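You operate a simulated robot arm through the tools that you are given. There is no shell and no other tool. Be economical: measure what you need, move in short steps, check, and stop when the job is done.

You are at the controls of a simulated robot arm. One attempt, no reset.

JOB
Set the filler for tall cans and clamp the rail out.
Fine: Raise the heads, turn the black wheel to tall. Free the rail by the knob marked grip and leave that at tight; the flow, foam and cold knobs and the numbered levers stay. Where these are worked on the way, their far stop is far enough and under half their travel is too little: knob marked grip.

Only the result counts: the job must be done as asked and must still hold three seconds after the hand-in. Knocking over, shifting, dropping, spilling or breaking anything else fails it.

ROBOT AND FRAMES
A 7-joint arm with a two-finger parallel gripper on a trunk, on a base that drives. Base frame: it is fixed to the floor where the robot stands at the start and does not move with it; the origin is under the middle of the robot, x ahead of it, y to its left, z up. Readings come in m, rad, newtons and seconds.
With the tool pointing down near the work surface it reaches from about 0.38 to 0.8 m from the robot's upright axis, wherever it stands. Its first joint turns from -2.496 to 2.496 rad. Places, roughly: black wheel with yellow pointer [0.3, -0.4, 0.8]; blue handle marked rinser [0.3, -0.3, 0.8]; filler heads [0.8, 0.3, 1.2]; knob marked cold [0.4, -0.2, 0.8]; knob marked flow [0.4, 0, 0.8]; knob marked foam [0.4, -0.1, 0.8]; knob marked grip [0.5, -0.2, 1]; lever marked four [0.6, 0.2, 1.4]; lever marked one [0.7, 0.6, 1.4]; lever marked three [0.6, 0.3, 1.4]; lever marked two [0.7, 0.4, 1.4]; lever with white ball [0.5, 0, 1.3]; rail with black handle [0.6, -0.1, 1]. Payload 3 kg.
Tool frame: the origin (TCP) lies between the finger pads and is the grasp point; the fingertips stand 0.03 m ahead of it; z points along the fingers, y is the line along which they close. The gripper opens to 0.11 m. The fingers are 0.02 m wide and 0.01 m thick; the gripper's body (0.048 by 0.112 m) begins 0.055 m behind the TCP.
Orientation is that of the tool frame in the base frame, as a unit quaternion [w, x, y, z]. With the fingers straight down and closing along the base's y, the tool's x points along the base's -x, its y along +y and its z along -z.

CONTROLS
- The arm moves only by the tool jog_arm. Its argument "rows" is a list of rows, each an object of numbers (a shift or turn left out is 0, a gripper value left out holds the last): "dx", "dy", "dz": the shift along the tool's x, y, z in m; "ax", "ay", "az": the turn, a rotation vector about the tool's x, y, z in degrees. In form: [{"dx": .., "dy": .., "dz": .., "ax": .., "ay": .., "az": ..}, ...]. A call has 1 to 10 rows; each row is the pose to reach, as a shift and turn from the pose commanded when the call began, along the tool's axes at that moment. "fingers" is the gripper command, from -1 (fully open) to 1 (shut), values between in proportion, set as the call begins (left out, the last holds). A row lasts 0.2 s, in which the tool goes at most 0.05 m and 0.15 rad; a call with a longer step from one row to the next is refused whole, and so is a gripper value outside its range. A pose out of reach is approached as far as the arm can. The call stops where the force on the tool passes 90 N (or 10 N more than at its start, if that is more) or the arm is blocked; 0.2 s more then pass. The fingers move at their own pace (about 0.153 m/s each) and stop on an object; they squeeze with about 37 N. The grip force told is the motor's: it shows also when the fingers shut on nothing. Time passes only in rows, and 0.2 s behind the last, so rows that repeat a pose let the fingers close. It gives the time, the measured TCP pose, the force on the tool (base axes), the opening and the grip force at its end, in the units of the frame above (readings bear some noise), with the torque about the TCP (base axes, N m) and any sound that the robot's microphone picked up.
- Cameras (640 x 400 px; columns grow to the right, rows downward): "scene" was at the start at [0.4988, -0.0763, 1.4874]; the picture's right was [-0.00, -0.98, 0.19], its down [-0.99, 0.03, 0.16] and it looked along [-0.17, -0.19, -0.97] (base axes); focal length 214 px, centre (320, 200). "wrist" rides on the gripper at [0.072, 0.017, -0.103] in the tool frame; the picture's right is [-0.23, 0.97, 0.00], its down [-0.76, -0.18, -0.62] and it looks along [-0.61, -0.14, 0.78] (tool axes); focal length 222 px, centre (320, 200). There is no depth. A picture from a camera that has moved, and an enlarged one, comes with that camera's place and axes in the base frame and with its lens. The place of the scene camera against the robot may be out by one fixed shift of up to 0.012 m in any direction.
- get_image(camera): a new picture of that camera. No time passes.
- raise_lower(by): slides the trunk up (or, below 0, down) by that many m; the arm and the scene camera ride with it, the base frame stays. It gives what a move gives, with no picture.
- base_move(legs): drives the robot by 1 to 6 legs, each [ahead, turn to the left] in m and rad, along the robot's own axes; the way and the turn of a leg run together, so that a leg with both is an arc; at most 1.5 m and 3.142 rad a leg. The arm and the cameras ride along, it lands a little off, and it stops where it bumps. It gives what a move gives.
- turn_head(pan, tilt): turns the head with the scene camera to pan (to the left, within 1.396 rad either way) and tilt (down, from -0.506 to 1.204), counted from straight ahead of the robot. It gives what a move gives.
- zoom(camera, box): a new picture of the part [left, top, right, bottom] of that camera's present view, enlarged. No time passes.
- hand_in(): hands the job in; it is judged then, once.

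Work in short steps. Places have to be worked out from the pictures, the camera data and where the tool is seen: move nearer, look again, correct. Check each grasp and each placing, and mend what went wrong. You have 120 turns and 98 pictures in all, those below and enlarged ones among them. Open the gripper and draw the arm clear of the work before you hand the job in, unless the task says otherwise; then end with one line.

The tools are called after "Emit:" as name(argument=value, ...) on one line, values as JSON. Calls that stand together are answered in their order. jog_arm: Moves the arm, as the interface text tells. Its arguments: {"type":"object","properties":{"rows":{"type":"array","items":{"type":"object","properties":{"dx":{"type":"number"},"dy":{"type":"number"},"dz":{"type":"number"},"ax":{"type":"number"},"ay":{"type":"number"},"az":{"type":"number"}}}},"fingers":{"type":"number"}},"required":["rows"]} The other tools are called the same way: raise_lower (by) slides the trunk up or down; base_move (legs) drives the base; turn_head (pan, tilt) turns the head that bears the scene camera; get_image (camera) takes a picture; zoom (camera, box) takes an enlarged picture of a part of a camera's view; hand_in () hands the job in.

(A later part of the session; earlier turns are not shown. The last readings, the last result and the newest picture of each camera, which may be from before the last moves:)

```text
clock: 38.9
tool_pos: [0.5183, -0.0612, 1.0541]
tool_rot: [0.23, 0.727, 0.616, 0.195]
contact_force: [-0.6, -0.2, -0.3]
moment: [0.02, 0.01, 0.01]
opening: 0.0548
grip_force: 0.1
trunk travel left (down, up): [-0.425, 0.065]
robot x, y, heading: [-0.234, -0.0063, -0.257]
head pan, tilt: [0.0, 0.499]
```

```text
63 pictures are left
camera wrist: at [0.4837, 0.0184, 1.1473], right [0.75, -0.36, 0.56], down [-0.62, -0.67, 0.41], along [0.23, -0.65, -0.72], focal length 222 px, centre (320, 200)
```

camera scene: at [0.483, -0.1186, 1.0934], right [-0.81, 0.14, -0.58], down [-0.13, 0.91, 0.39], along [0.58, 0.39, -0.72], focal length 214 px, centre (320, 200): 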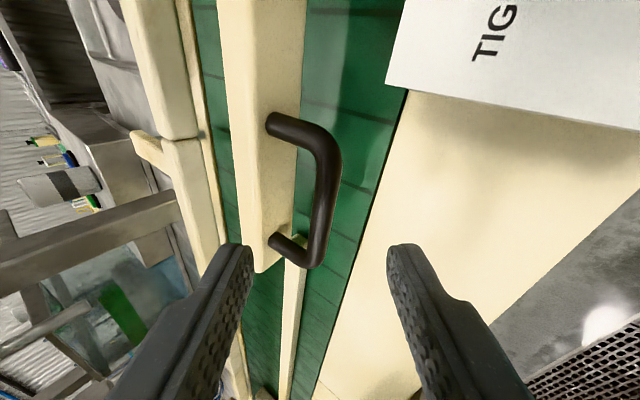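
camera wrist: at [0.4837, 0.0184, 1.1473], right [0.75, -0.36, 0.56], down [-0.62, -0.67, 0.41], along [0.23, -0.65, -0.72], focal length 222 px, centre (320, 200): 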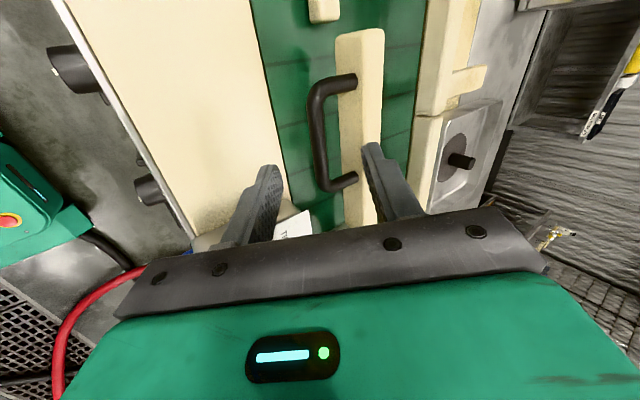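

Bar centre is (0.551, -0.063, 1.005), with about 4 cm to the rail face. I'll narrow the fingers to about 32 mm, advance 47 mm so the tips pass around the bar, then close.

Emit:
jog_arm(rows=[{}, {"dx": 0.002, "dy": -0.001, "dz": 0.016}, {"dx": 0.003, "dy": -0.002, "dz": 0.032}, {"dx": 0.003, "dy": -0.002, "dz": 0.047}], fingers=0.42)

Emit:
get_image(camera="scene")

Emit:
get_image(camera="wrist")

```text
clock: 39.9
tool_pos: [0.5432, -0.062, 1.0147]
tool_rot: [0.229, 0.728, 0.616, 0.194]
contact_force: [1.0, -0.4, -0.5]
moment: [0.03, -0.01, -0.02]
opening: 0.0317
grip_force: 0.1
trunk travel left (down, up): [-0.425, 0.065]
robot x, y, heading: [-0.2288, -0.011, -0.255]
head pan, tilt: [0.0, 0.499]
```

```text
62 pictures are left
camera scene: at [0.5075, -0.119, 1.0542], right [-0.81, 0.13, -0.57], down [-0.13, 0.91, 0.39], along [0.58, 0.39, -0.72], focal length 214 px, centre (320, 200)
```

scene: 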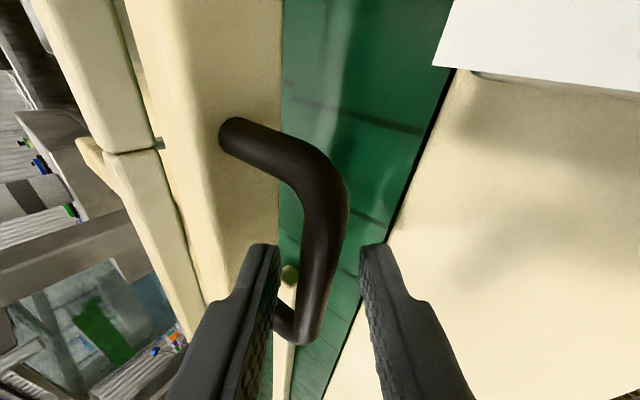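

```text
61 pictures are left
camera wrist: at [0.5083, 0.0181, 1.108], right [0.75, -0.35, 0.56], down [-0.62, -0.67, 0.41], along [0.23, -0.65, -0.72], focal length 222 px, centre (320, 200)
```

wrist: 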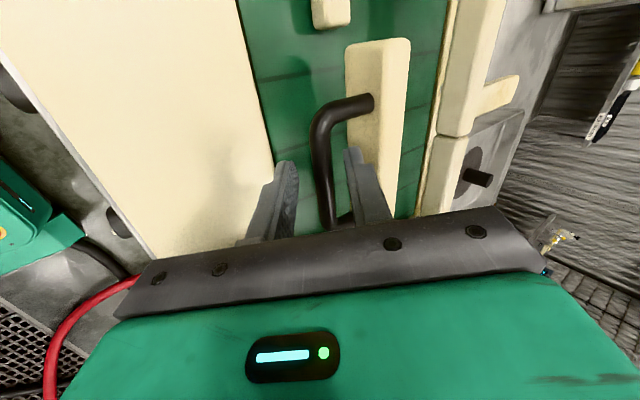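

The bar lies between the fingers inside the loop. Closing now.

Emit:
jog_arm(rows=[{}, {}, {}], fingers=1)

Emit:
get_image(camera="scene")

```text
clock: 40.6
tool_pos: [0.5413, -0.062, 1.0162]
tool_rot: [0.23, 0.728, 0.616, 0.195]
contact_force: [2.0, 1.1, 11.8]
moment: [0.63, -0.28, -0.76]
opening: 0.0136
grip_force: 44.9
trunk travel left (down, up): [-0.425, 0.065]
robot x, y, heading: [-0.2308, -0.0076, -0.253]
head pan, tilt: [0.0, 0.499]
```

```text
60 pictures are left
camera scene: at [0.5073, -0.1188, 1.0556], right [-0.81, 0.13, -0.58], down [-0.13, 0.91, 0.39], along [0.58, 0.39, -0.72], focal length 214 px, centre (320, 200)
```

scene: 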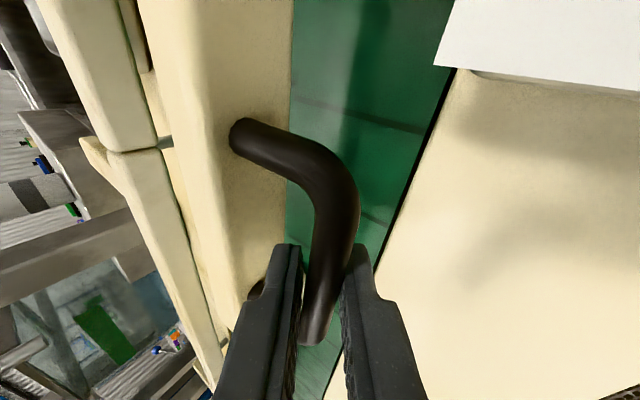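

Holding the bar at 13.6 mm. I'll pull straight toward the robot along the machine normal, 40 mm first.

Emit:
jog_arm(rows=[{"dx": 0.0008, "dy": -0.0082, "dz": -0.0057}, {"dx": 0.0017, "dy": -0.0163, "dz": -0.0115}, {"dx": 0.0025, "dy": -0.0245, "dz": -0.0172}, {"dx": 0.0033, "dy": -0.0326, "dz": -0.0229}])

Emit:
get_image(camera="scene")

```text
clock: 41.6
tool_pos: [0.5012, -0.0482, 1.0164]
tool_rot: [0.231, 0.726, 0.618, 0.196]
contact_force: [6.4, 20.8, 27.2]
moment: [0.73, -0.4, -0.59]
opening: 0.0136
grip_force: 45.5
trunk travel left (down, up): [-0.425, 0.065]
robot x, y, heading: [-0.2331, -0.0059, -0.259]
head pan, tilt: [0.0, 0.499]
```

```text
59 pictures are left
camera scene: at [0.4674, -0.1058, 1.0556], right [-0.81, 0.13, -0.58], down [-0.13, 0.91, 0.39], along [0.58, 0.39, -0.72], focal length 214 px, centre (320, 200)
```

scene: 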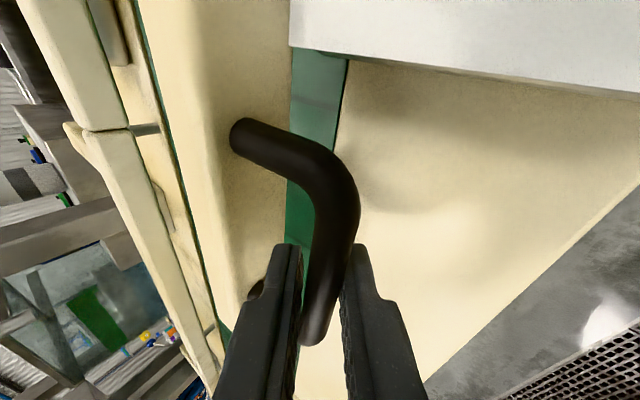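

The rail follows. I'll keep pulling in 10 mm steps, trimming slightly for the side load, until it comes to a stop.

Emit:
jog_arm(rows=[{"dx": 0.003, "dy": -0.0081, "dz": -0.0062}, {"dx": 0.005, "dy": -0.0162, "dz": -0.012}, {"dx": 0.006, "dy": -0.0243, "dz": -0.0177}])

Emit:
get_image(camera="scene")

```text
clock: 42.3
tool_pos: [0.4964, -0.0482, 1.0206]
tool_rot: [0.24, 0.727, 0.61, 0.204]
contact_force: [68.0, -7.6, -38.6]
moment: [0.44, -1.28, -0.9]
opening: 0.0133
grip_force: 43.2
trunk travel left (down, up): [-0.425, 0.065]
robot x, y, heading: [-0.2277, -0.0059, -0.255]
head pan, tilt: [0.0, 0.499]
stopped in row 3: the force on the tool passed its limit at 93 N (the readings are from after the stop); the commanded pose is now the measured one
```

```text
58 pictures are left
camera scene: at [0.4606, -0.1054, 1.06], right [-0.79, 0.14, -0.6], down [-0.13, 0.91, 0.39], along [0.6, 0.38, -0.7], focal length 214 px, centre (320, 200)
```

scene: 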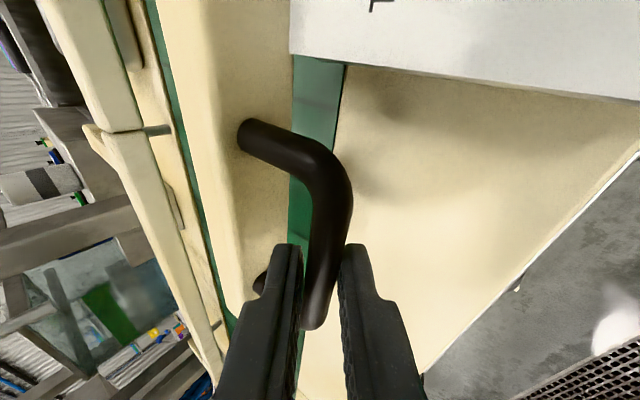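

The rail came about 43 mm and then hit a hard stop, so it is fully out. I'll open just enough and withdraw along the tool axis.

Emit:
jog_arm(rows=[{}, {}], fingers=0.5)

Emit:
jog_arm(rows=[{"dz": -0.02}, {"dz": -0.04}, {"dz": -0.08}, {"dz": -0.11}])

Emit:
get_image(camera="scene")

```text
clock: 42.9
tool_pos: [0.4933, -0.046, 1.0217]
tool_rot: [0.239, 0.727, 0.611, 0.202]
contact_force: [-0.2, -0.3, -0.2]
moment: [-0.02, 0.01, 0.04]
opening: 0.0274
grip_force: 0.1
trunk travel left (down, up): [-0.425, 0.065]
robot x, y, heading: [-0.235, -0.011, -0.258]
head pan, tilt: [0.0, 0.499]
```

```text
clock: 43.9
tool_pos: [0.4249, -0.0378, 1.1111]
tool_rot: [0.238, 0.726, 0.612, 0.203]
contact_force: [0.6, 0.1, -0.1]
moment: [-0.01, 0.0, 0.01]
opening: 0.0274
grip_force: 0.0
trunk travel left (down, up): [-0.425, 0.065]
robot x, y, heading: [-0.2296, -0.0086, -0.255]
head pan, tilt: [0.0, 0.499]
```

```text
57 pictures are left
camera scene: at [0.39, -0.094, 1.1497], right [-0.79, 0.14, -0.59], down [-0.13, 0.91, 0.39], along [0.59, 0.38, -0.71], focal length 214 px, centre (320, 200)
```

scene: 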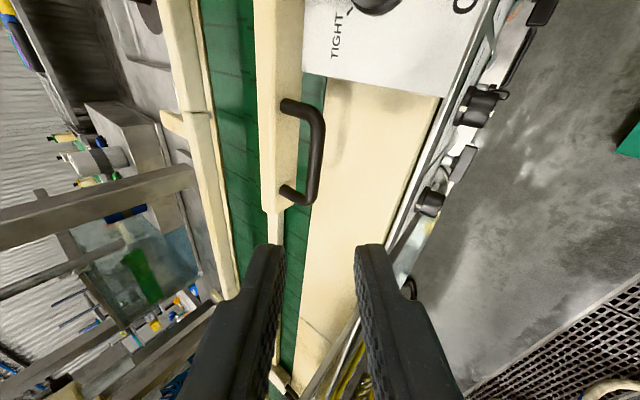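

The rail now sits further out. I'll go back above the grip knob, straighten the tool down and turn the hand to where it released FREE.

Emit:
jog_arm(rows=[{"dx": -0.023, "dy": 0.007, "dz": 0.005, "ax": 7}, {"dx": -0.046, "dy": 0.015, "dz": 0.011, "ax": 14}, {"dx": -0.069, "dy": 0.022, "dz": 0.016, "ax": 21}, {"dx": -0.092, "dy": 0.03, "dz": 0.022, "ax": 28}, {"dx": -0.114, "dy": 0.037, "dz": 0.028, "ax": 36.3}])

Emit:
jog_arm(rows=[{"az": -8}, {"az": -16}, {"az": -24}, {"az": -32}, {"az": -38}])

Emit:
get_image(camera="scene")

```text
clock: 45.1
tool_pos: [0.4564, -0.1538, 1.1079]
tool_rot: [0.0, 0.764, 0.645, 0.0]
contact_force: [0.3, 0.3, 0.5]
moment: [-0.04, -0.03, -0.03]
opening: 0.0274
grip_force: 0.1
trunk travel left (down, up): [-0.425, 0.065]
robot x, y, heading: [-0.2306, -0.0099, -0.251]
head pan, tilt: [0.0, 0.499]
```

```text
clock: 46.3
tool_pos: [0.4531, -0.1581, 1.1097]
tool_rot: [0.001, 0.512, 0.859, 0.001]
contact_force: [-0.2, 0.7, -0.1]
moment: [0.0, -0.01, -0.01]
opening: 0.0273
grip_force: 0.0
trunk travel left (down, up): [-0.425, 0.065]
robot x, y, heading: [-0.2314, -0.0094, -0.255]
head pan, tilt: [0.0, 0.499]
```

```text
56 pictures are left
camera scene: at [0.4819, -0.2116, 1.1563], right [-0.88, -0.47, 0.0], down [-0.42, 0.77, 0.48], along [-0.22, 0.42, -0.88], focal length 214 px, centre (320, 200)
```

scene: 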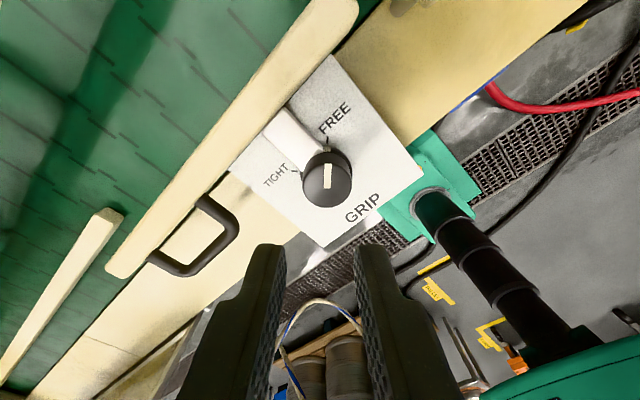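

The bracket slid across the plate to near the knob. I'll zoom in on its height so the fingers can pass above it.

Emit:
zoom(camera="scene", box=[230, 80, 430, 230])

Emit:
get_image(camera="wrist")

```text
2.67 times, centred on (330, 155) of scene
camera zoom: at [0.4819, -0.2116, 1.1563], right [-0.88, -0.47, 0.0], down [-0.42, 0.77, 0.48], along [-0.22, 0.42, -0.88], focal length 572 px, centre (293, 320)
```

zoom: 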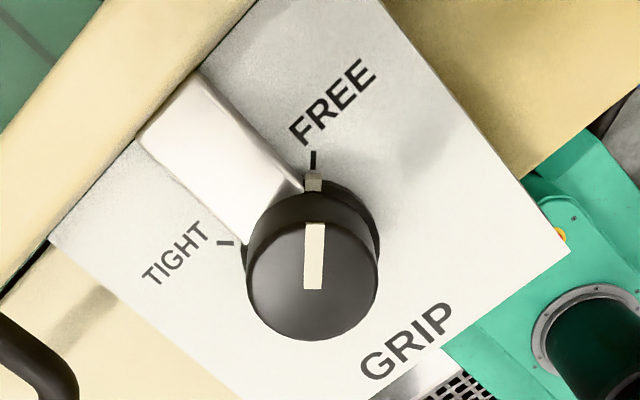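

```text
54 pictures are left
camera wrist: at [0.4331, -0.0849, 1.2122], right [0.96, 0.26, 0.0], down [0.2, -0.76, 0.62], along [0.17, -0.6, -0.78], focal length 222 px, centre (320, 200)
```

wrist: 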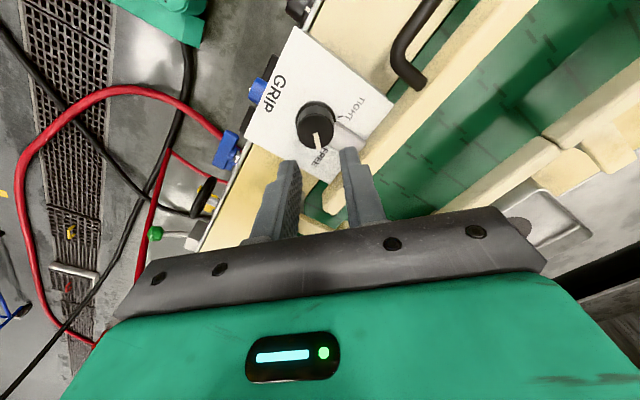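

The bracket is low beside the knob, so I'll grip only the knob's upper part with the TCP at z ≈ 1.036.

Emit:
jog_arm(rows=[{"dx": 0.001, "dy": -0.0036}, {"dx": 0.001, "dy": -0.0036, "dz": 0.035}, {"dx": 0.001, "dy": -0.0036, "dz": 0.06}, {"dx": 0.001, "dy": -0.0036, "dz": 0.074}], fingers=0)

Emit:
jog_arm(rows=[{}, {}, {}], fingers=1)

Emit:
get_image(camera="scene")

```text
clock: 47.3
tool_pos: [0.4522, -0.1583, 1.036]
tool_rot: [0.001, 0.513, 0.859, 0.002]
contact_force: [0.1, -1.3, -0.1]
moment: [0.02, -0.01, 0.01]
opening: 0.0549
grip_force: 0.1
trunk travel left (down, up): [-0.425, 0.065]
robot x, y, heading: [-0.2318, -0.0051, -0.254]
head pan, tilt: [0.0, 0.499]
```

```text
clock: 48.1
tool_pos: [0.4498, -0.1592, 1.0365]
tool_rot: [0.0, 0.514, 0.858, 0.001]
contact_force: [-20.1, -10.4, -5.1]
moment: [-0.62, 0.63, -0.04]
opening: 0.0342
grip_force: 45.1
trunk travel left (down, up): [-0.425, 0.065]
robot x, y, heading: [-0.2329, -0.0055, -0.256]
head pan, tilt: [0.0, 0.499]
```

```text
53 pictures are left
camera scene: at [0.4779, -0.2138, 1.0831], right [-0.88, -0.47, 0.0], down [-0.42, 0.77, 0.48], along [-0.22, 0.42, -0.88], focal length 214 px, centre (320, 200)
```

scene: 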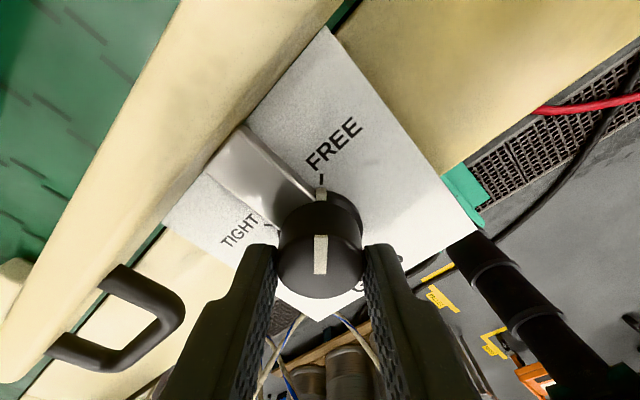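

Gripped. I'll turn counter-clockwise to TIGHT with a small centring trim.

Emit:
jog_arm(rows=[{"dy": -0.0025, "az": -8.5}, {"dy": -0.0025, "az": -17}, {"dy": -0.0025, "az": -25.5}, {"dy": -0.0025, "az": -34}, {"dy": -0.0025, "az": -42.5}, {"dy": -0.0025, "az": -51}, {"dy": -0.0025, "az": -59.5}, {"dy": -0.0025, "az": -68}, {"dy": -0.0025, "az": -76.5}, {"dy": -0.0025, "az": -85}])

Emit:
jog_arm(rows=[{"az": -5}, {"az": -10}])

Emit:
get_image(camera="scene")

```text
clock: 50.3
tool_pos: [0.449, -0.1616, 1.0362]
tool_rot: [0.001, -0.202, 0.979, 0.001]
contact_force: [-11.4, -35.6, -1.1]
moment: [-0.81, -0.04, -0.06]
opening: 0.0347
grip_force: 45.4
trunk travel left (down, up): [-0.425, 0.065]
robot x, y, heading: [-0.2292, -0.0085, -0.257]
head pan, tilt: [0.0, 0.499]
```

```text
clock: 50.9
tool_pos: [0.4503, -0.1619, 1.0357]
tool_rot: [0.002, -0.287, 0.958, 0.0]
contact_force: [1.8, -34.4, 2.1]
moment: [-0.77, -0.51, -0.29]
opening: 0.0342
grip_force: 44.7
trunk travel left (down, up): [-0.425, 0.065]
robot x, y, heading: [-0.2295, -0.0084, -0.251]
head pan, tilt: [0.0, 0.499]
```

```text
52 pictures are left
camera scene: at [0.5015, -0.1245, 1.0835], right [0.55, -0.84, 0.0], down [-0.74, -0.48, 0.47], along [-0.4, -0.26, -0.88], focal length 214 px, centre (320, 200)
```

scene: 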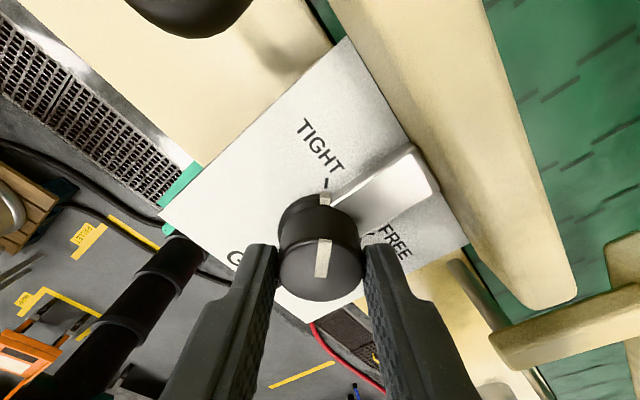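

The pointer is on TIGHT at its stop. I'll release and rise, then check knob and rail.

Emit:
jog_arm(rows=[{}, {}, {"dz": -0.04}, {"dz": -0.085}], fingers=0)

Emit:
jog_arm(rows=[{"az": 8}, {"az": 16}, {"az": 24}, {"az": 32}, {"az": 40}, {"az": 47}])

Emit:
get_image(camera="scene")

```text
clock: 51.9
tool_pos: [0.4501, -0.1591, 1.1202]
tool_rot: [0.002, -0.286, 0.958, 0.0]
contact_force: [0.6, -0.7, -1.6]
moment: [-0.01, 0.03, 0.01]
opening: 0.0549
grip_force: 0.0
trunk travel left (down, up): [-0.425, 0.065]
robot x, y, heading: [-0.23, -0.0051, -0.252]
head pan, tilt: [0.0, 0.499]
```

```text
clock: 53.3
tool_pos: [0.4489, -0.1583, 1.1216]
tool_rot: [0.002, 0.121, 0.993, 0.001]
contact_force: [0.3, -0.1, -0.2]
moment: [-0.02, 0.01, 0.02]
opening: 0.0549
grip_force: 0.1
trunk travel left (down, up): [-0.425, 0.065]
robot x, y, heading: [-0.2352, -0.0037, -0.254]
head pan, tilt: [0.0, 0.499]
```

```text
51 pictures are left
camera scene: at [0.5086, -0.1716, 1.1681], right [-0.24, -0.97, 0.0], down [-0.85, 0.21, 0.48], along [-0.46, 0.12, -0.88], focal length 214 px, centre (320, 200)
```

scene: 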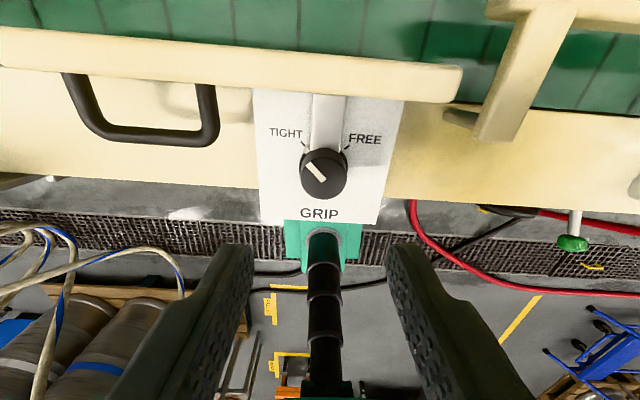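

Grip is tight with the rail clamped out. Now the wheel: I'll back off 0.3 m and tilt the tool forward to see the front panel.

Emit:
base_move(legs=[[-0.3, 0]])

Emit:
jog_arm(rows=[{"ay": -8, "dy": -0.03, "dz": -0.01}, {"ay": -16, "dy": -0.06, "dz": -0.01}, {"ay": -24, "dy": -0.09, "dz": -0.01}, {"ay": -32, "dy": -0.12, "dz": -0.01}, {"ay": -40, "dy": -0.15, "dz": -0.01}])

Emit:
get_image(camera="scene")

Emit:
get_image(camera="wrist")

```text
clock: 55.3
tool_pos: [0.1557, -0.0867, 1.1213]
tool_rot: [0.001, 0.123, 0.992, 0.001]
contact_force: [0.6, 0.0, -0.1]
moment: [-0.01, 0.01, 0.0]
opening: 0.0552
grip_force: 0.0
trunk travel left (down, up): [-0.425, 0.065]
robot x, y, heading: [-0.5218, 0.068, -0.268]
head pan, tilt: [0.0, 0.499]
```

```text
clock: 56.5
tool_pos: [0.118, -0.2338, 1.1287]
tool_rot: [0.342, 0.115, 0.932, -0.041]
contact_force: [-0.2, -0.5, -0.3]
moment: [-0.02, 0.02, 0.01]
opening: 0.055
grip_force: 0.1
trunk travel left (down, up): [-0.425, 0.065]
robot x, y, heading: [-0.5249, 0.066, -0.256]
head pan, tilt: [0.0, 0.499]
```

```text
50 pictures are left
camera scene: at [0.139, -0.2378, 1.2088], right [-0.24, -0.97, 0.0], down [-0.95, 0.24, -0.2], along [0.2, -0.05, -0.98], focal length 214 px, centre (320, 200)
```

scene: 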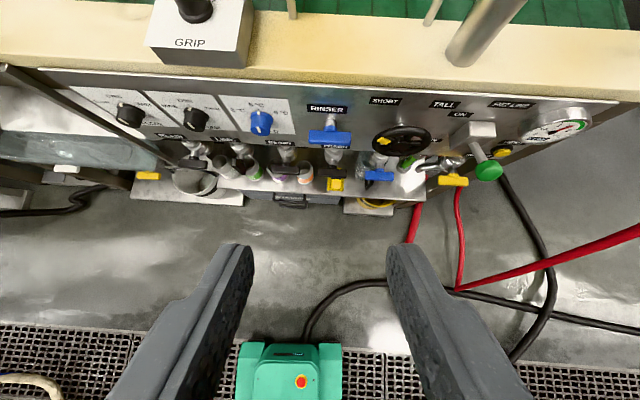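

```text
49 pictures are left
camera wrist: at [0.0031, -0.187, 1.1614], right [0.41, 0.9, 0.15], down [0.13, -0.22, 0.97], along [0.9, -0.37, -0.2], focal length 222 px, centre (320, 200)
```

wrist: 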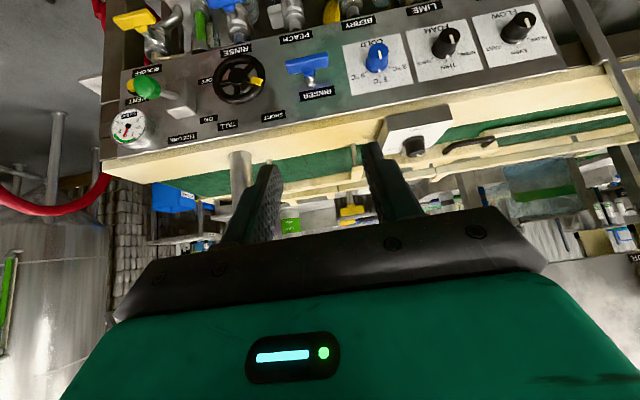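

I'll enlarge the wheel in both views.

Emit:
zoom(camera="scene", box=[300, 80, 540, 220])

Emit:
zoom(camera="wrist", box=[110, 10, 350, 160])

```text
2.67 times, centred on (420, 150) of scene
camera zoom: at [0.139, -0.2378, 1.2088], right [-0.24, -0.97, 0.0], down [-0.95, 0.24, -0.2], along [0.2, -0.05, -0.98], focal length 572 px, centre (53, 333)
```

zoom: 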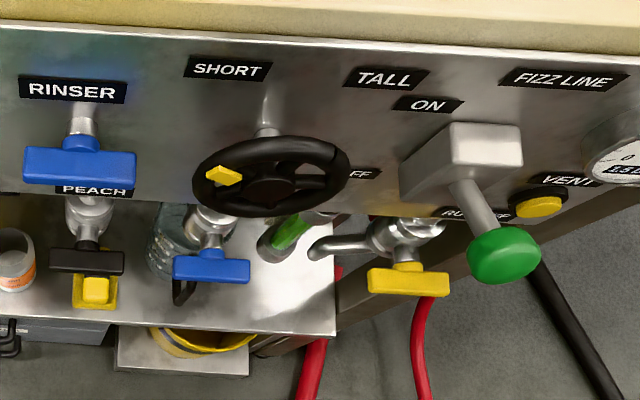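

```text
2.67 times, centred on (230, 85) of wrist
camera zoom: at [0.0031, -0.187, 1.1614], right [0.41, 0.9, 0.15], down [0.13, -0.22, 0.97], along [0.9, -0.37, -0.2], focal length 592 px, centre (560, 507)
```

zoom: 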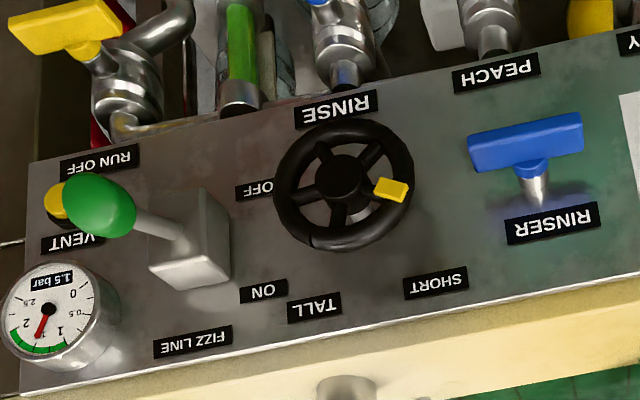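

By triangulation the panel is vertical with yaw about -0.30 rad. The wheel centre is near (0.289, -0.432, 0.832), radius about 5.5 cm and 3.5 cm off the panel. The pointer is at about 9 o'clock, and SHORT and TALL lie either side of the top, so I turn clockwise. I'll lower the trunk and level the tool facing the panel.

Emit:
raise_lower(by=-0.28)

Emit:
jog_arm(rows=[{"ay": -8, "dy": -0.01}, {"ay": -16, "dy": -0.02}, {"ay": -24, "dy": -0.03}, {"ay": -32, "dy": -0.04}, {"ay": -40, "dy": -0.05}, {"ay": -48, "dy": -0.06}])

Emit:
get_image(camera="scene")

```text
clock: 59.3
tool_pos: [0.1178, -0.2353, 0.8498]
tool_rot: [0.341, 0.116, 0.932, -0.042]
contact_force: [-0.2, -0.2, 0.2]
moment: [-0.04, 0.01, 0.0]
opening: 0.0548
grip_force: 0.0
trunk travel left (down, up): [-0.145, 0.345]
robot x, y, heading: [-0.5235, 0.0693, -0.263]
head pan, tilt: [0.0, 0.499]
```

```text
clock: 60.7
tool_pos: [0.1033, -0.2916, 0.8503]
tool_rot: [0.692, 0.089, 0.712, -0.085]
contact_force: [0.1, 0.9, 0.0]
moment: [-0.01, -0.02, 0.01]
opening: 0.0548
grip_force: 0.0
trunk travel left (down, up): [-0.145, 0.345]
robot x, y, heading: [-0.5234, 0.0715, -0.26]
head pan, tilt: [0.0, 0.499]
```

```text
46 pictures are left
camera scene: at [0.0654, -0.2808, 0.9239], right [-0.24, -0.97, 0.0], down [-0.49, 0.12, -0.86], along [0.84, -0.21, -0.5], focal length 214 px, centre (320, 200)
```

scene: 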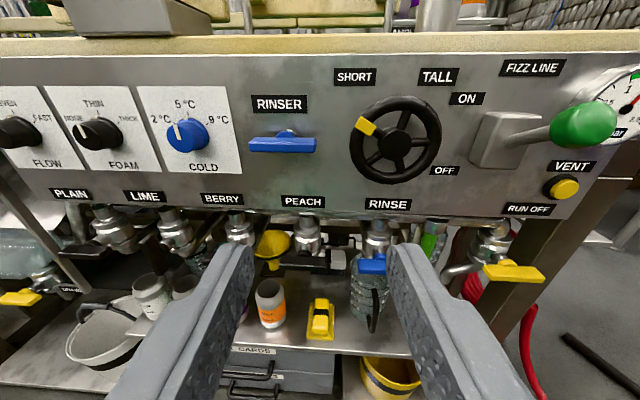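

The pointer is about 60° left of top, so TALL should be about 120° clockwise. I'll zoom in on the spokes.

Emit:
zoom(camera="scene", box=[320, 60, 480, 210])

```text
2.67 times, centred on (400, 135) of scene
camera zoom: at [0.0654, -0.2808, 0.9239], right [-0.24, -0.97, 0.0], down [-0.49, 0.12, -0.86], along [0.84, -0.21, -0.5], focal length 572 px, centre (107, 373)
```

zoom: 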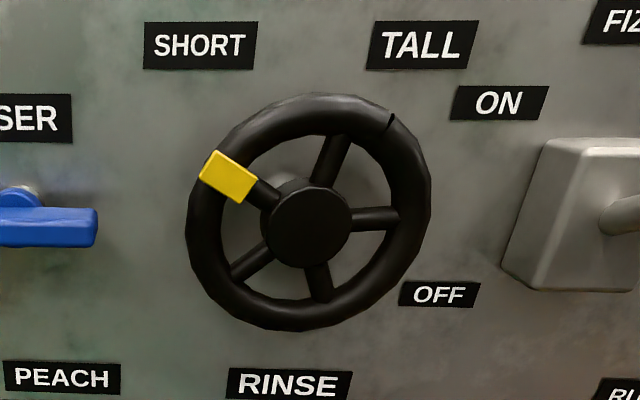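

Five spokes leave a clear window at 9 o'clock. With better baselines, the centre is near (0.279, -0.422, 0.856) and the rim's mid radius about 45 mm. I'll pinch the rim at 9 o'clock and swing it clockwise in strokes. First I retract a little and drive nearer.

Emit:
jog_arm(rows=[{"dz": -0.03, "ax": 1.5, "ay": -0.9}, {"dz": -0.06, "ax": 3.1, "ay": -1.7}, {"dz": -0.08, "ax": 3.1, "ay": -1.7}])

Emit:
base_move(legs=[[0.18, 0]])

Emit:
get_image(camera="scene")

```text
clock: 61.5
tool_pos: [0.0283, -0.2744, 0.8548]
tool_rot: [0.698, 0.106, 0.701, -0.106]
contact_force: [0.6, 0.7, 0.1]
moment: [-0.02, 0.01, -0.02]
opening: 0.0552
grip_force: 0.0
trunk travel left (down, up): [-0.145, 0.345]
robot x, y, heading: [-0.5242, 0.0699, -0.255]
head pan, tilt: [0.0, 0.499]
```

```text
clock: 63.0
tool_pos: [0.2036, -0.3189, 0.8536]
tool_rot: [0.698, 0.105, 0.7, -0.104]
contact_force: [-1.1, 0.4, 0.1]
moment: [-0.03, -0.03, 0.01]
opening: 0.055
grip_force: 0.0
trunk travel left (down, up): [-0.145, 0.345]
robot x, y, heading: [-0.3506, 0.0217, -0.257]
head pan, tilt: [0.0, 0.499]
```

```text
44 pictures are left
camera scene: at [0.165, -0.3055, 0.9257], right [-0.29, -0.96, 0.0], down [-0.46, 0.14, -0.88], along [0.84, -0.26, -0.48], focal length 214 px, centre (320, 200)
```

scene: 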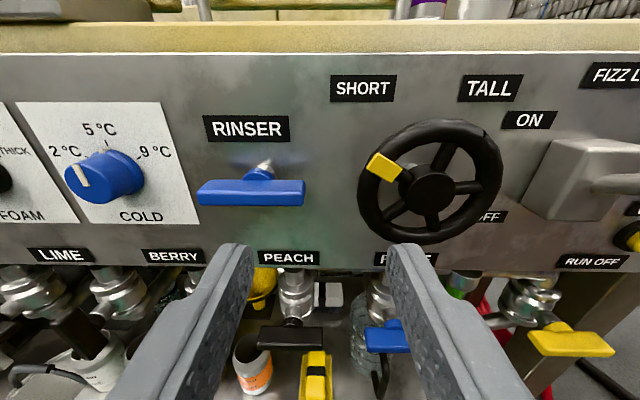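

Wheel centre refined to (0.272, -0.419, 0.861) with rim plane at about 0.13 m ahead of the tool along its axis. I'll line up with the 9 o'clock rim, narrow the fingers to 30 mm and approach part way.

Emit:
jog_arm(rows=[{"dy": -0.013, "dx": -0.002}, {"dy": -0.0263, "dx": -0.0044}, {"dy": -0.0263, "dx": -0.0044, "dz": 0.02}, {"dy": -0.0263, "dx": -0.0044, "dz": 0.04}], fingers=0.455)

Emit:
turn_head(pan=0.0, tilt=0.7)

Emit:
get_image(camera="scene")

Emit:
get_image(camera="wrist")

```text
clock: 64.0
tool_pos: [0.2373, -0.3542, 0.8591]
tool_rot: [0.699, 0.105, 0.7, -0.105]
contact_force: [0.7, 0.2, 0.8]
moment: [0.02, 0.0, 0.01]
opening: 0.03
grip_force: 0.1
trunk travel left (down, up): [-0.145, 0.345]
robot x, y, heading: [-0.3502, 0.0211, -0.262]
head pan, tilt: [0.0, 0.499]
```

```text
clock: 64.8
tool_pos: [0.2352, -0.3554, 0.8596]
tool_rot: [0.698, 0.106, 0.7, -0.105]
contact_force: [-0.2, -0.1, 0.3]
moment: [0.0, -0.02, -0.01]
opening: 0.03
grip_force: 0.0
trunk travel left (down, up): [-0.145, 0.345]
robot x, y, heading: [-0.3443, 0.0213, -0.259]
head pan, tilt: [0.0, 0.7]
```

```text
43 pictures are left
camera scene: at [0.1917, -0.3395, 0.9133], right [-0.29, -0.96, 0.0], down [-0.62, 0.19, -0.76], along [0.73, -0.22, -0.65], focal length 214 px, centre (320, 200)
```

scene: 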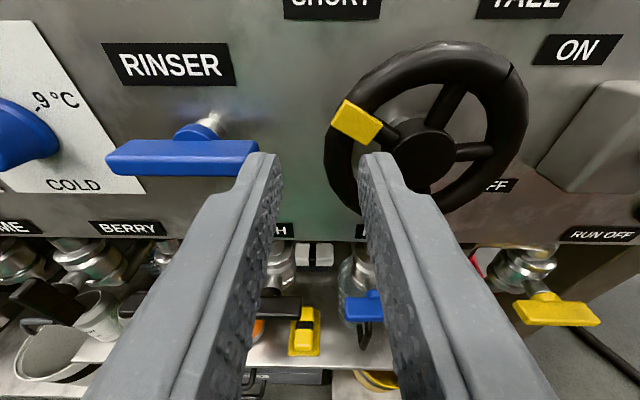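

```text
42 pictures are left
camera wrist: at [0.1418, -0.3073, 0.7863], right [0.29, 0.93, 0.23], down [-0.65, 0.01, 0.76], along [0.71, -0.36, 0.6], focal length 222 px, centre (320, 200)
```

wrist: 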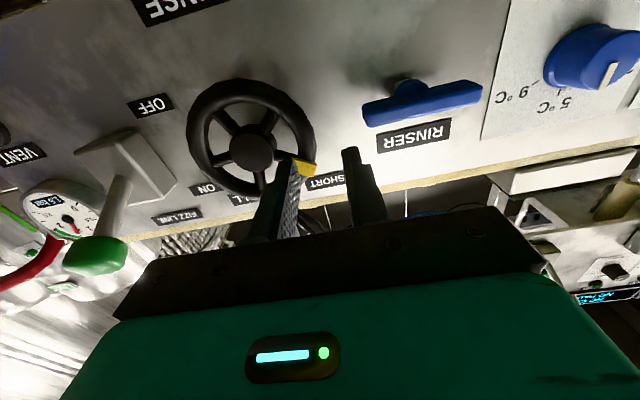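

With both cameras, the left rim's mid-line is about 9 mm right and 12 mm below the tool axis, and 67 mm ahead. I'll shift and advance in short steps.

Emit:
jog_arm(rows=[{"dy": -0.009, "dx": 0.012}, {"dy": -0.009, "dx": 0.012, "dz": 0.015}, {"dy": -0.009, "dx": 0.012, "dz": 0.027}])

Emit:
get_image(camera="scene")

Emit:
get_image(camera="wrist")

```text
clock: 65.6
tool_pos: [0.2518, -0.3724, 0.8492]
tool_rot: [0.698, 0.107, 0.701, -0.103]
contact_force: [-85.3, 34.5, -4.2]
moment: [0.13, -0.16, -1.46]
opening: 0.0261
grip_force: 0.0
trunk travel left (down, up): [-0.145, 0.345]
robot x, y, heading: [-0.344, 0.0235, -0.259]
head pan, tilt: [0.0, 0.7]
```

```text
41 pictures are left
camera scene: at [0.2079, -0.3564, 0.9018], right [-0.29, -0.96, 0.0], down [-0.62, 0.19, -0.76], along [0.73, -0.22, -0.65], focal length 214 px, centre (320, 200)
```

scene: 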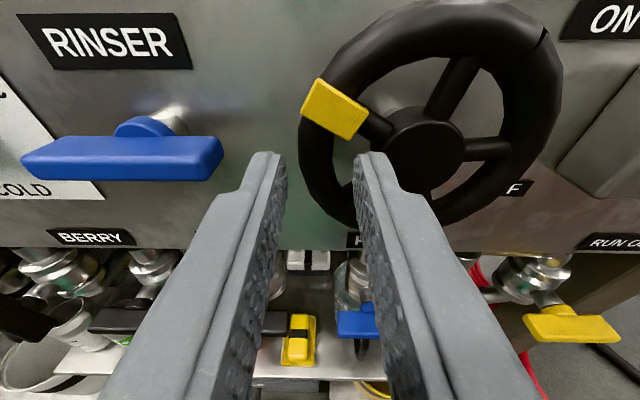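

```text
40 pictures are left
camera wrist: at [0.158, -0.3236, 0.7751], right [0.29, 0.93, 0.23], down [-0.65, 0.01, 0.76], along [0.71, -0.37, 0.6], focal length 222 px, centre (320, 200)
```

wrist: 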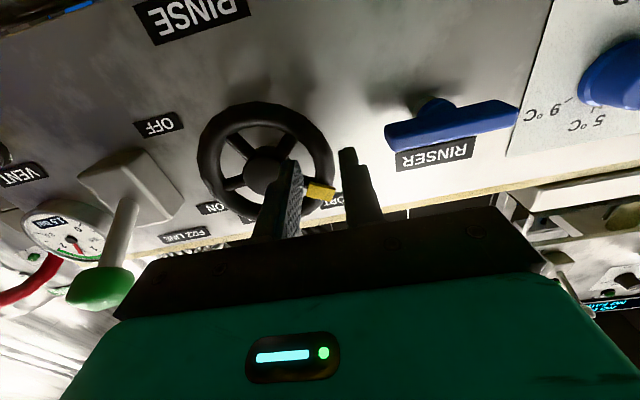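

Contact on the right finger (about 90 N) before full depth. I'll ease back 12 mm and zoom in on the fingertip and wheel.

Emit:
jog_arm(rows=[{"dz": -0.008}, {"dz": -0.015}])

Emit:
zoom(camera="scene", box=[240, 60, 480, 240])

Emit:
zoom(camera="wrist", box=[180, 80, 380, 230])

```text
clock: 66.2
tool_pos: [0.2445, -0.3686, 0.8464]
tool_rot: [0.699, 0.104, 0.7, -0.104]
contact_force: [0.5, -0.6, 0.1]
moment: [0.0, 0.01, 0.01]
opening: 0.0296
grip_force: 0.0
trunk travel left (down, up): [-0.145, 0.345]
robot x, y, heading: [-0.345, 0.0165, -0.256]
head pan, tilt: [0.0, 0.7]
```

```text
2.22 times, centred on (360, 150) of scene
camera zoom: at [0.1996, -0.3533, 0.9008], right [-0.29, -0.96, 0.0], down [-0.62, 0.19, -0.76], along [0.73, -0.22, -0.65], focal length 477 px, centre (231, 311)
```

zoom: 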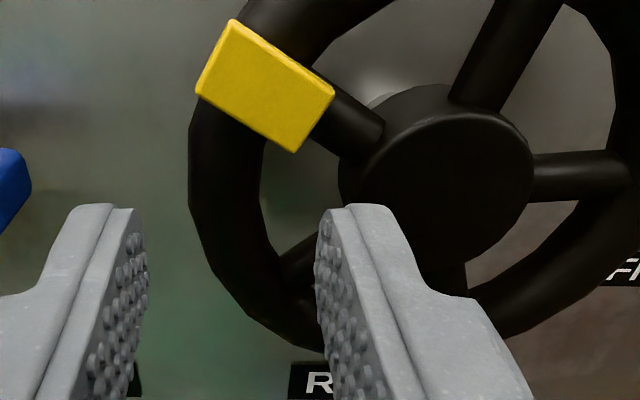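

```text
2.67 times, centred on (280, 155) of wrist
camera zoom: at [0.1498, -0.3213, 0.7738], right [0.28, 0.93, 0.23], down [-0.65, 0.01, 0.76], along [0.71, -0.36, 0.61], focal length 592 px, centre (427, 320)
```

zoom: 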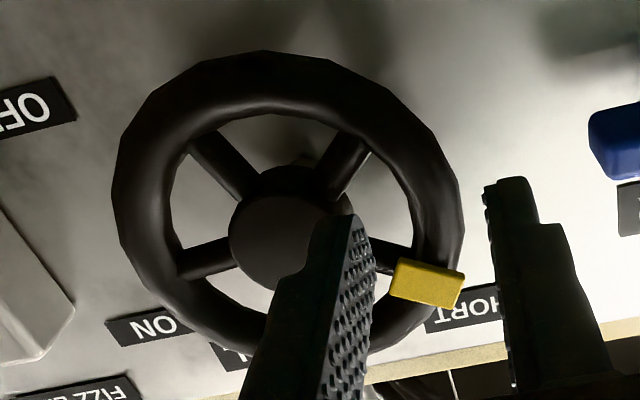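

The right fingertip would meet the lower-left spoke. The window's centre is about 6 mm left and 8 mm up of the present line, so I'll shift there, open to 34 mm and advance.

Emit:
jog_arm(rows=[{"dy": 0.006, "dx": -0.008}, {"dy": 0.006, "dx": -0.008, "dz": 0.01}, {"dy": 0.006, "dx": -0.008, "dz": 0.02}, {"dy": 0.006, "dx": -0.008, "dz": 0.03}], fingers=0.382)

Emit:
zoom(camera="scene", box=[240, 60, 480, 240])

Emit:
zoom(camera="wrist", box=[180, 80, 380, 230])

```text
clock: 67.0
tool_pos: [0.2543, -0.3642, 0.8558]
tool_rot: [0.697, 0.109, 0.701, -0.103]
contact_force: [-69.4, 30.0, 16.3]
moment: [-1.0, -0.72, -1.27]
opening: 0.0298
grip_force: 0.0
trunk travel left (down, up): [-0.145, 0.345]
robot x, y, heading: [-0.3487, 0.02, -0.259]
head pan, tilt: [0.0, 0.7]
stopped in row 4: the force on the tool passed its limit at 116 N (the readings are from after the stop); the commanded pose is now the measured one
```

```text
2.22 times, centred on (360, 150) of scene
camera zoom: at [0.2101, -0.35, 0.9095], right [-0.3, -0.95, -0.01], down [-0.62, 0.2, -0.76], along [0.73, -0.22, -0.65], focal length 477 px, centre (231, 311)
```

zoom: 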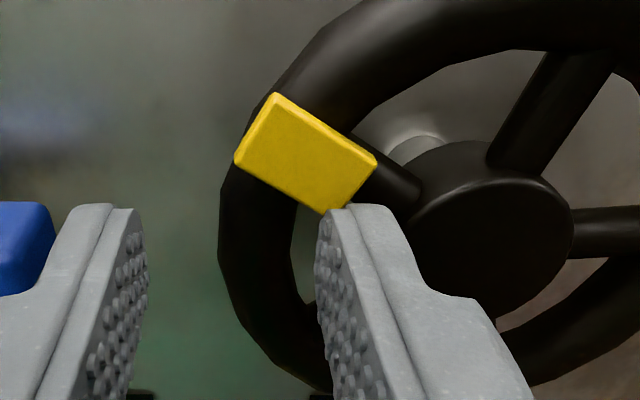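

```text
2.67 times, centred on (280, 155) of wrist
camera zoom: at [0.1601, -0.3166, 0.7829], right [0.29, 0.93, 0.23], down [-0.64, 0.01, 0.76], along [0.71, -0.37, 0.6], focal length 592 px, centre (427, 320)
```

zoom: 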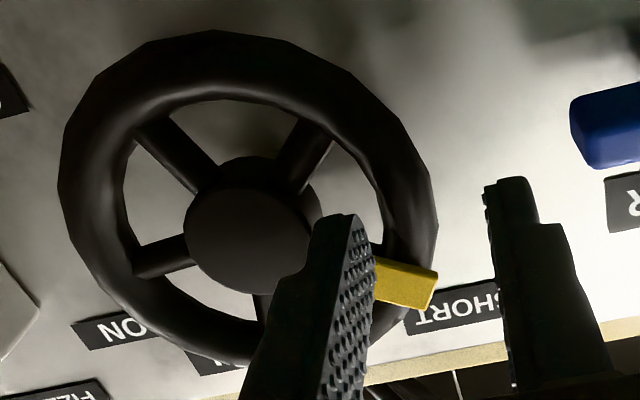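

This time the yellow pointer's lower corner was touched, by the finger's top edge. I'll back off, drop 5 mm and edge 2 mm left, then try again.

Emit:
jog_arm(rows=[{"dz": -0.012}, {"dz": -0.012, "dx": 0.006, "dy": 0.002}, {"dz": 0.0, "dx": 0.006, "dy": 0.002}, {"dz": 0.008, "dx": 0.006, "dy": 0.002}, {"dz": 0.014, "dx": 0.006, "dy": 0.002}])

Emit:
zoom(camera="scene", box=[240, 60, 480, 240])

```text
clock: 67.9
tool_pos: [0.2561, -0.365, 0.8452]
tool_rot: [0.693, 0.114, 0.705, -0.102]
contact_force: [-64.7, 25.9, 14.9]
moment: [-1.02, -0.77, -1.16]
opening: 0.0308
grip_force: 0.1
trunk travel left (down, up): [-0.145, 0.345]
robot x, y, heading: [-0.3482, 0.0193, -0.255]
head pan, tilt: [0.0, 0.7]
stopped in row 4: the force on the tool passed its limit at 111 N (the readings are from after the stop); the commanded pose is now the measured one
```

```text
2.22 times, centred on (360, 150) of scene
camera zoom: at [0.2108, -0.3495, 0.9], right [-0.3, -0.95, -0.01], down [-0.63, 0.21, -0.75], along [0.72, -0.22, -0.66], focal length 477 px, centre (231, 311)
```

zoom: 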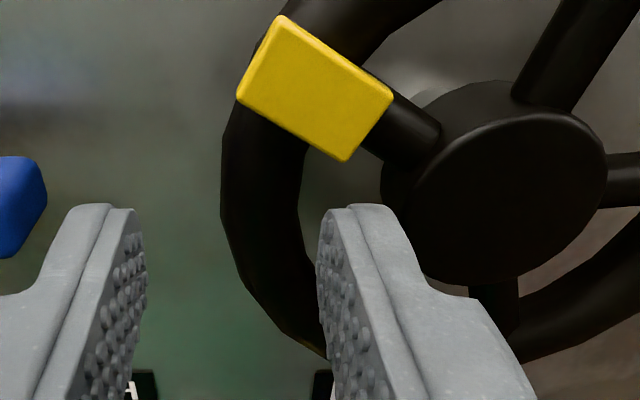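

The gap between hub and rim is only about 14 mm, too tight for a finger. The wheel's outer diameter measures about 0.10 m though, so the fully open gripper can span it and twist about its axis. I'll back off, open wide, centre on the hub and pre-turn -50°.

Emit:
jog_arm(rows=[{"dz": -0.03}, {"dz": -0.06}], fingers=-1)

Emit:
jog_arm(rows=[{"dy": -0.01, "dx": -0.002, "ay": -1.1, "az": -8}, {"dy": -0.02, "dx": -0.004, "ay": -1.1, "az": -16}, {"dy": -0.03, "dx": -0.006, "ay": -1.1, "az": -24}, {"dy": -0.04, "dx": -0.008, "ay": -1.1, "az": -32}, {"dy": -0.051, "dx": -0.009, "ay": -1.1, "az": -40}, {"dy": -0.051, "dx": -0.009, "ay": -1.1, "az": -48}])

Emit:
get_image(camera="scene")

Emit:
get_image(camera="wrist")

```text
clock: 68.5
tool_pos: [0.2038, -0.3483, 0.8428]
tool_rot: [0.692, 0.111, 0.706, -0.101]
contact_force: [0.5, -0.2, -0.9]
moment: [-0.02, -0.02, 0.02]
opening: 0.1102
grip_force: 0.0
trunk travel left (down, up): [-0.145, 0.345]
robot x, y, heading: [-0.3486, 0.0212, -0.257]
head pan, tilt: [0.0, 0.7]
```

```text
clock: 69.9
tool_pos: [0.187, -0.3967, 0.8515]
tool_rot: [0.597, -0.187, 0.685, -0.375]
contact_force: [-0.3, 0.5, -0.3]
moment: [0.03, -0.01, 0.01]
opening: 0.1098
grip_force: 0.0
trunk travel left (down, up): [-0.145, 0.345]
robot x, y, heading: [-0.3446, 0.021, -0.254]
head pan, tilt: [0.0, 0.7]
```

```text
34 pictures are left
camera scene: at [0.1522, -0.349, 0.8903], right [-0.19, -0.65, 0.74], down [-0.78, -0.35, -0.51], along [0.59, -0.68, -0.44], focal length 214 px, centre (320, 200)
```

scene: 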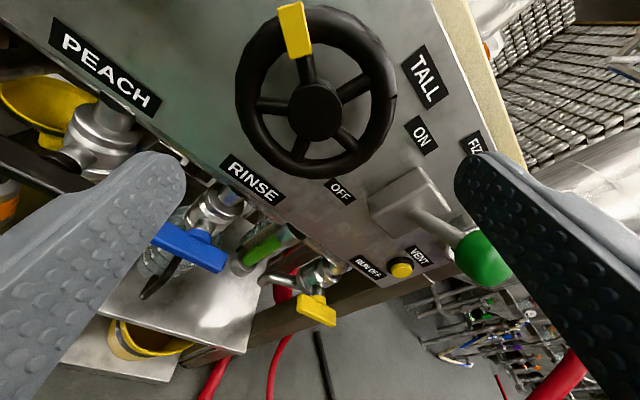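

```text
33 pictures are left
camera wrist: at [0.0749, -0.4056, 0.7894], right [0.24, 0.79, -0.56], down [-0.46, 0.6, 0.65], along [0.85, 0.11, 0.51], focal length 222 px, centre (320, 200)
```

wrist: 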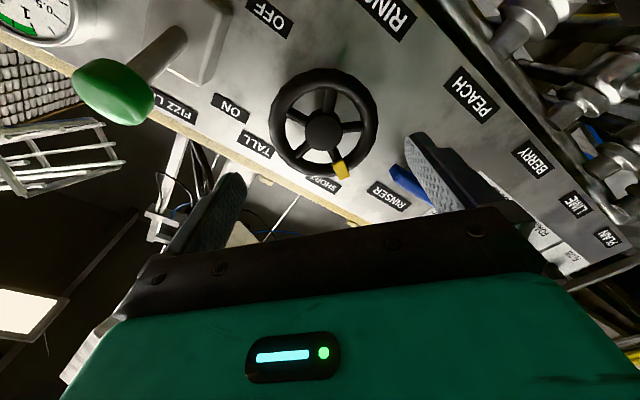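

The wheel is centred between the open fingers to within about 2 mm. I'll advance 6 cm so the tips come level with the rim, then look.

Emit:
jog_arm(rows=[{"dx": -0.003, "dy": 0.001, "dz": 0.03}, {"dx": -0.003, "dy": 0.001, "dz": 0.055}, {"dx": -0.003, "dy": 0.001, "dz": 0.062}])

Emit:
get_image(camera="scene")

Emit:
get_image(camera="wrist")

```text
clock: 70.7
tool_pos: [0.2472, -0.4124, 0.8515]
tool_rot: [0.597, -0.186, 0.685, -0.374]
contact_force: [0.0, 0.3, 1.0]
moment: [-0.02, 0.01, -0.01]
opening: 0.1098
grip_force: 0.0
trunk travel left (down, up): [-0.145, 0.345]
robot x, y, heading: [-0.3452, 0.0213, -0.261]
head pan, tilt: [0.0, 0.7]
```

```text
32 pictures are left
camera scene: at [0.2126, -0.365, 0.8918], right [-0.19, -0.65, 0.73], down [-0.78, -0.35, -0.51], along [0.59, -0.67, -0.44], focal length 214 px, centre (320, 200)
```

scene: 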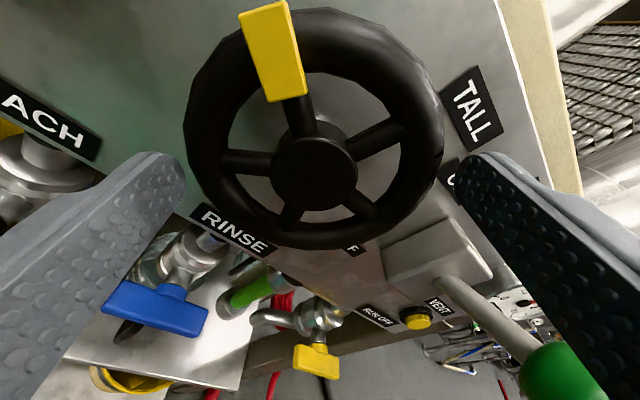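

```text
31 pictures are left
camera wrist: at [0.1353, -0.4214, 0.7909], right [0.24, 0.79, -0.56], down [-0.46, 0.6, 0.65], along [0.85, 0.11, 0.51], focal length 222 px, centre (320, 200)
```

wrist: 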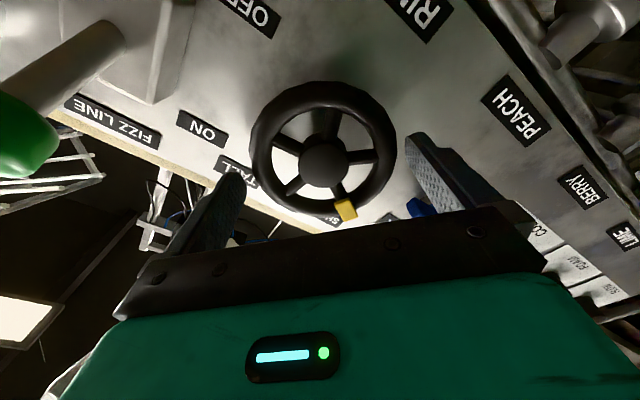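

The rim (about 105 mm) should just fit in the 110 mm opening. I'll advance gently and use contact moments to correct if a tip touches.

Emit:
jog_arm(rows=[{"dz": 0.005}, {"dz": 0.01}, {"dz": 0.015}, {"dz": 0.02}])

Emit:
get_image(camera="scene")

```text
clock: 71.7
tool_pos: [0.267, -0.4189, 0.8535]
tool_rot: [0.597, -0.185, 0.684, -0.375]
contact_force: [-0.2, -0.4, 0.7]
moment: [-0.02, 0.0, 0.02]
opening: 0.1098
grip_force: 0.2
trunk travel left (down, up): [-0.145, 0.345]
robot x, y, heading: [-0.3477, 0.0224, -0.263]
head pan, tilt: [0.0, 0.7]
```

```text
30 pictures are left
camera scene: at [0.2324, -0.3709, 0.8917], right [-0.19, -0.65, 0.73], down [-0.78, -0.35, -0.52], along [0.59, -0.67, -0.44], focal length 214 px, centre (320, 200)
```

scene: 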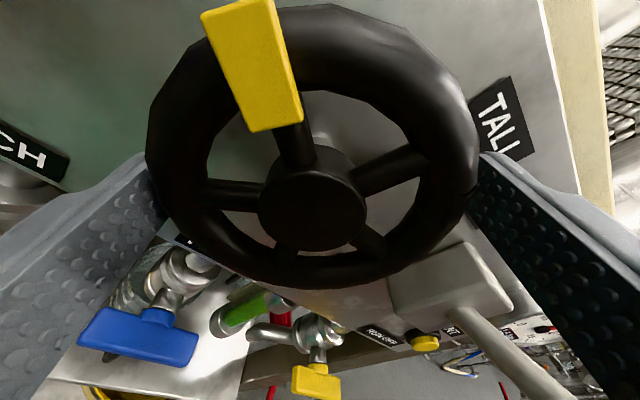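

No contact, and the rim now lies between the fingers. Closing on it.

Emit:
jog_arm(rows=[{}, {}, {}], fingers=1)

Emit:
get_image(camera="scene")

```text
clock: 72.5
tool_pos: [0.2673, -0.4174, 0.8517]
tool_rot: [0.596, -0.188, 0.686, -0.373]
contact_force: [-0.2, 17.5, -14.1]
moment: [-0.21, -0.69, 0.79]
opening: 0.0973
grip_force: 45.4
trunk travel left (down, up): [-0.145, 0.345]
robot x, y, heading: [-0.3456, 0.0219, -0.258]
head pan, tilt: [0.0, 0.7]
```

```text
29 pictures are left
camera scene: at [0.2332, -0.3695, 0.8902], right [-0.19, -0.65, 0.73], down [-0.78, -0.35, -0.51], along [0.59, -0.67, -0.44], focal length 214 px, centre (320, 200)
```

scene: 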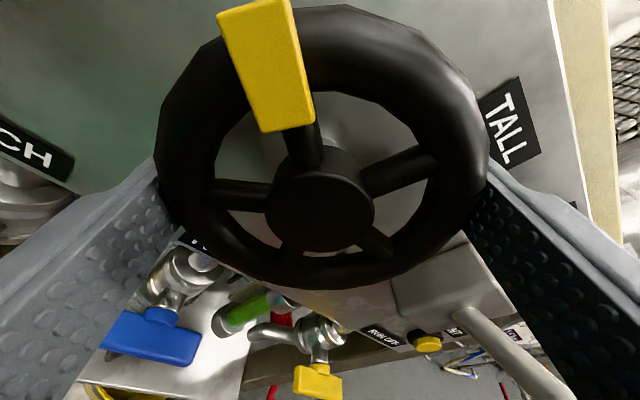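

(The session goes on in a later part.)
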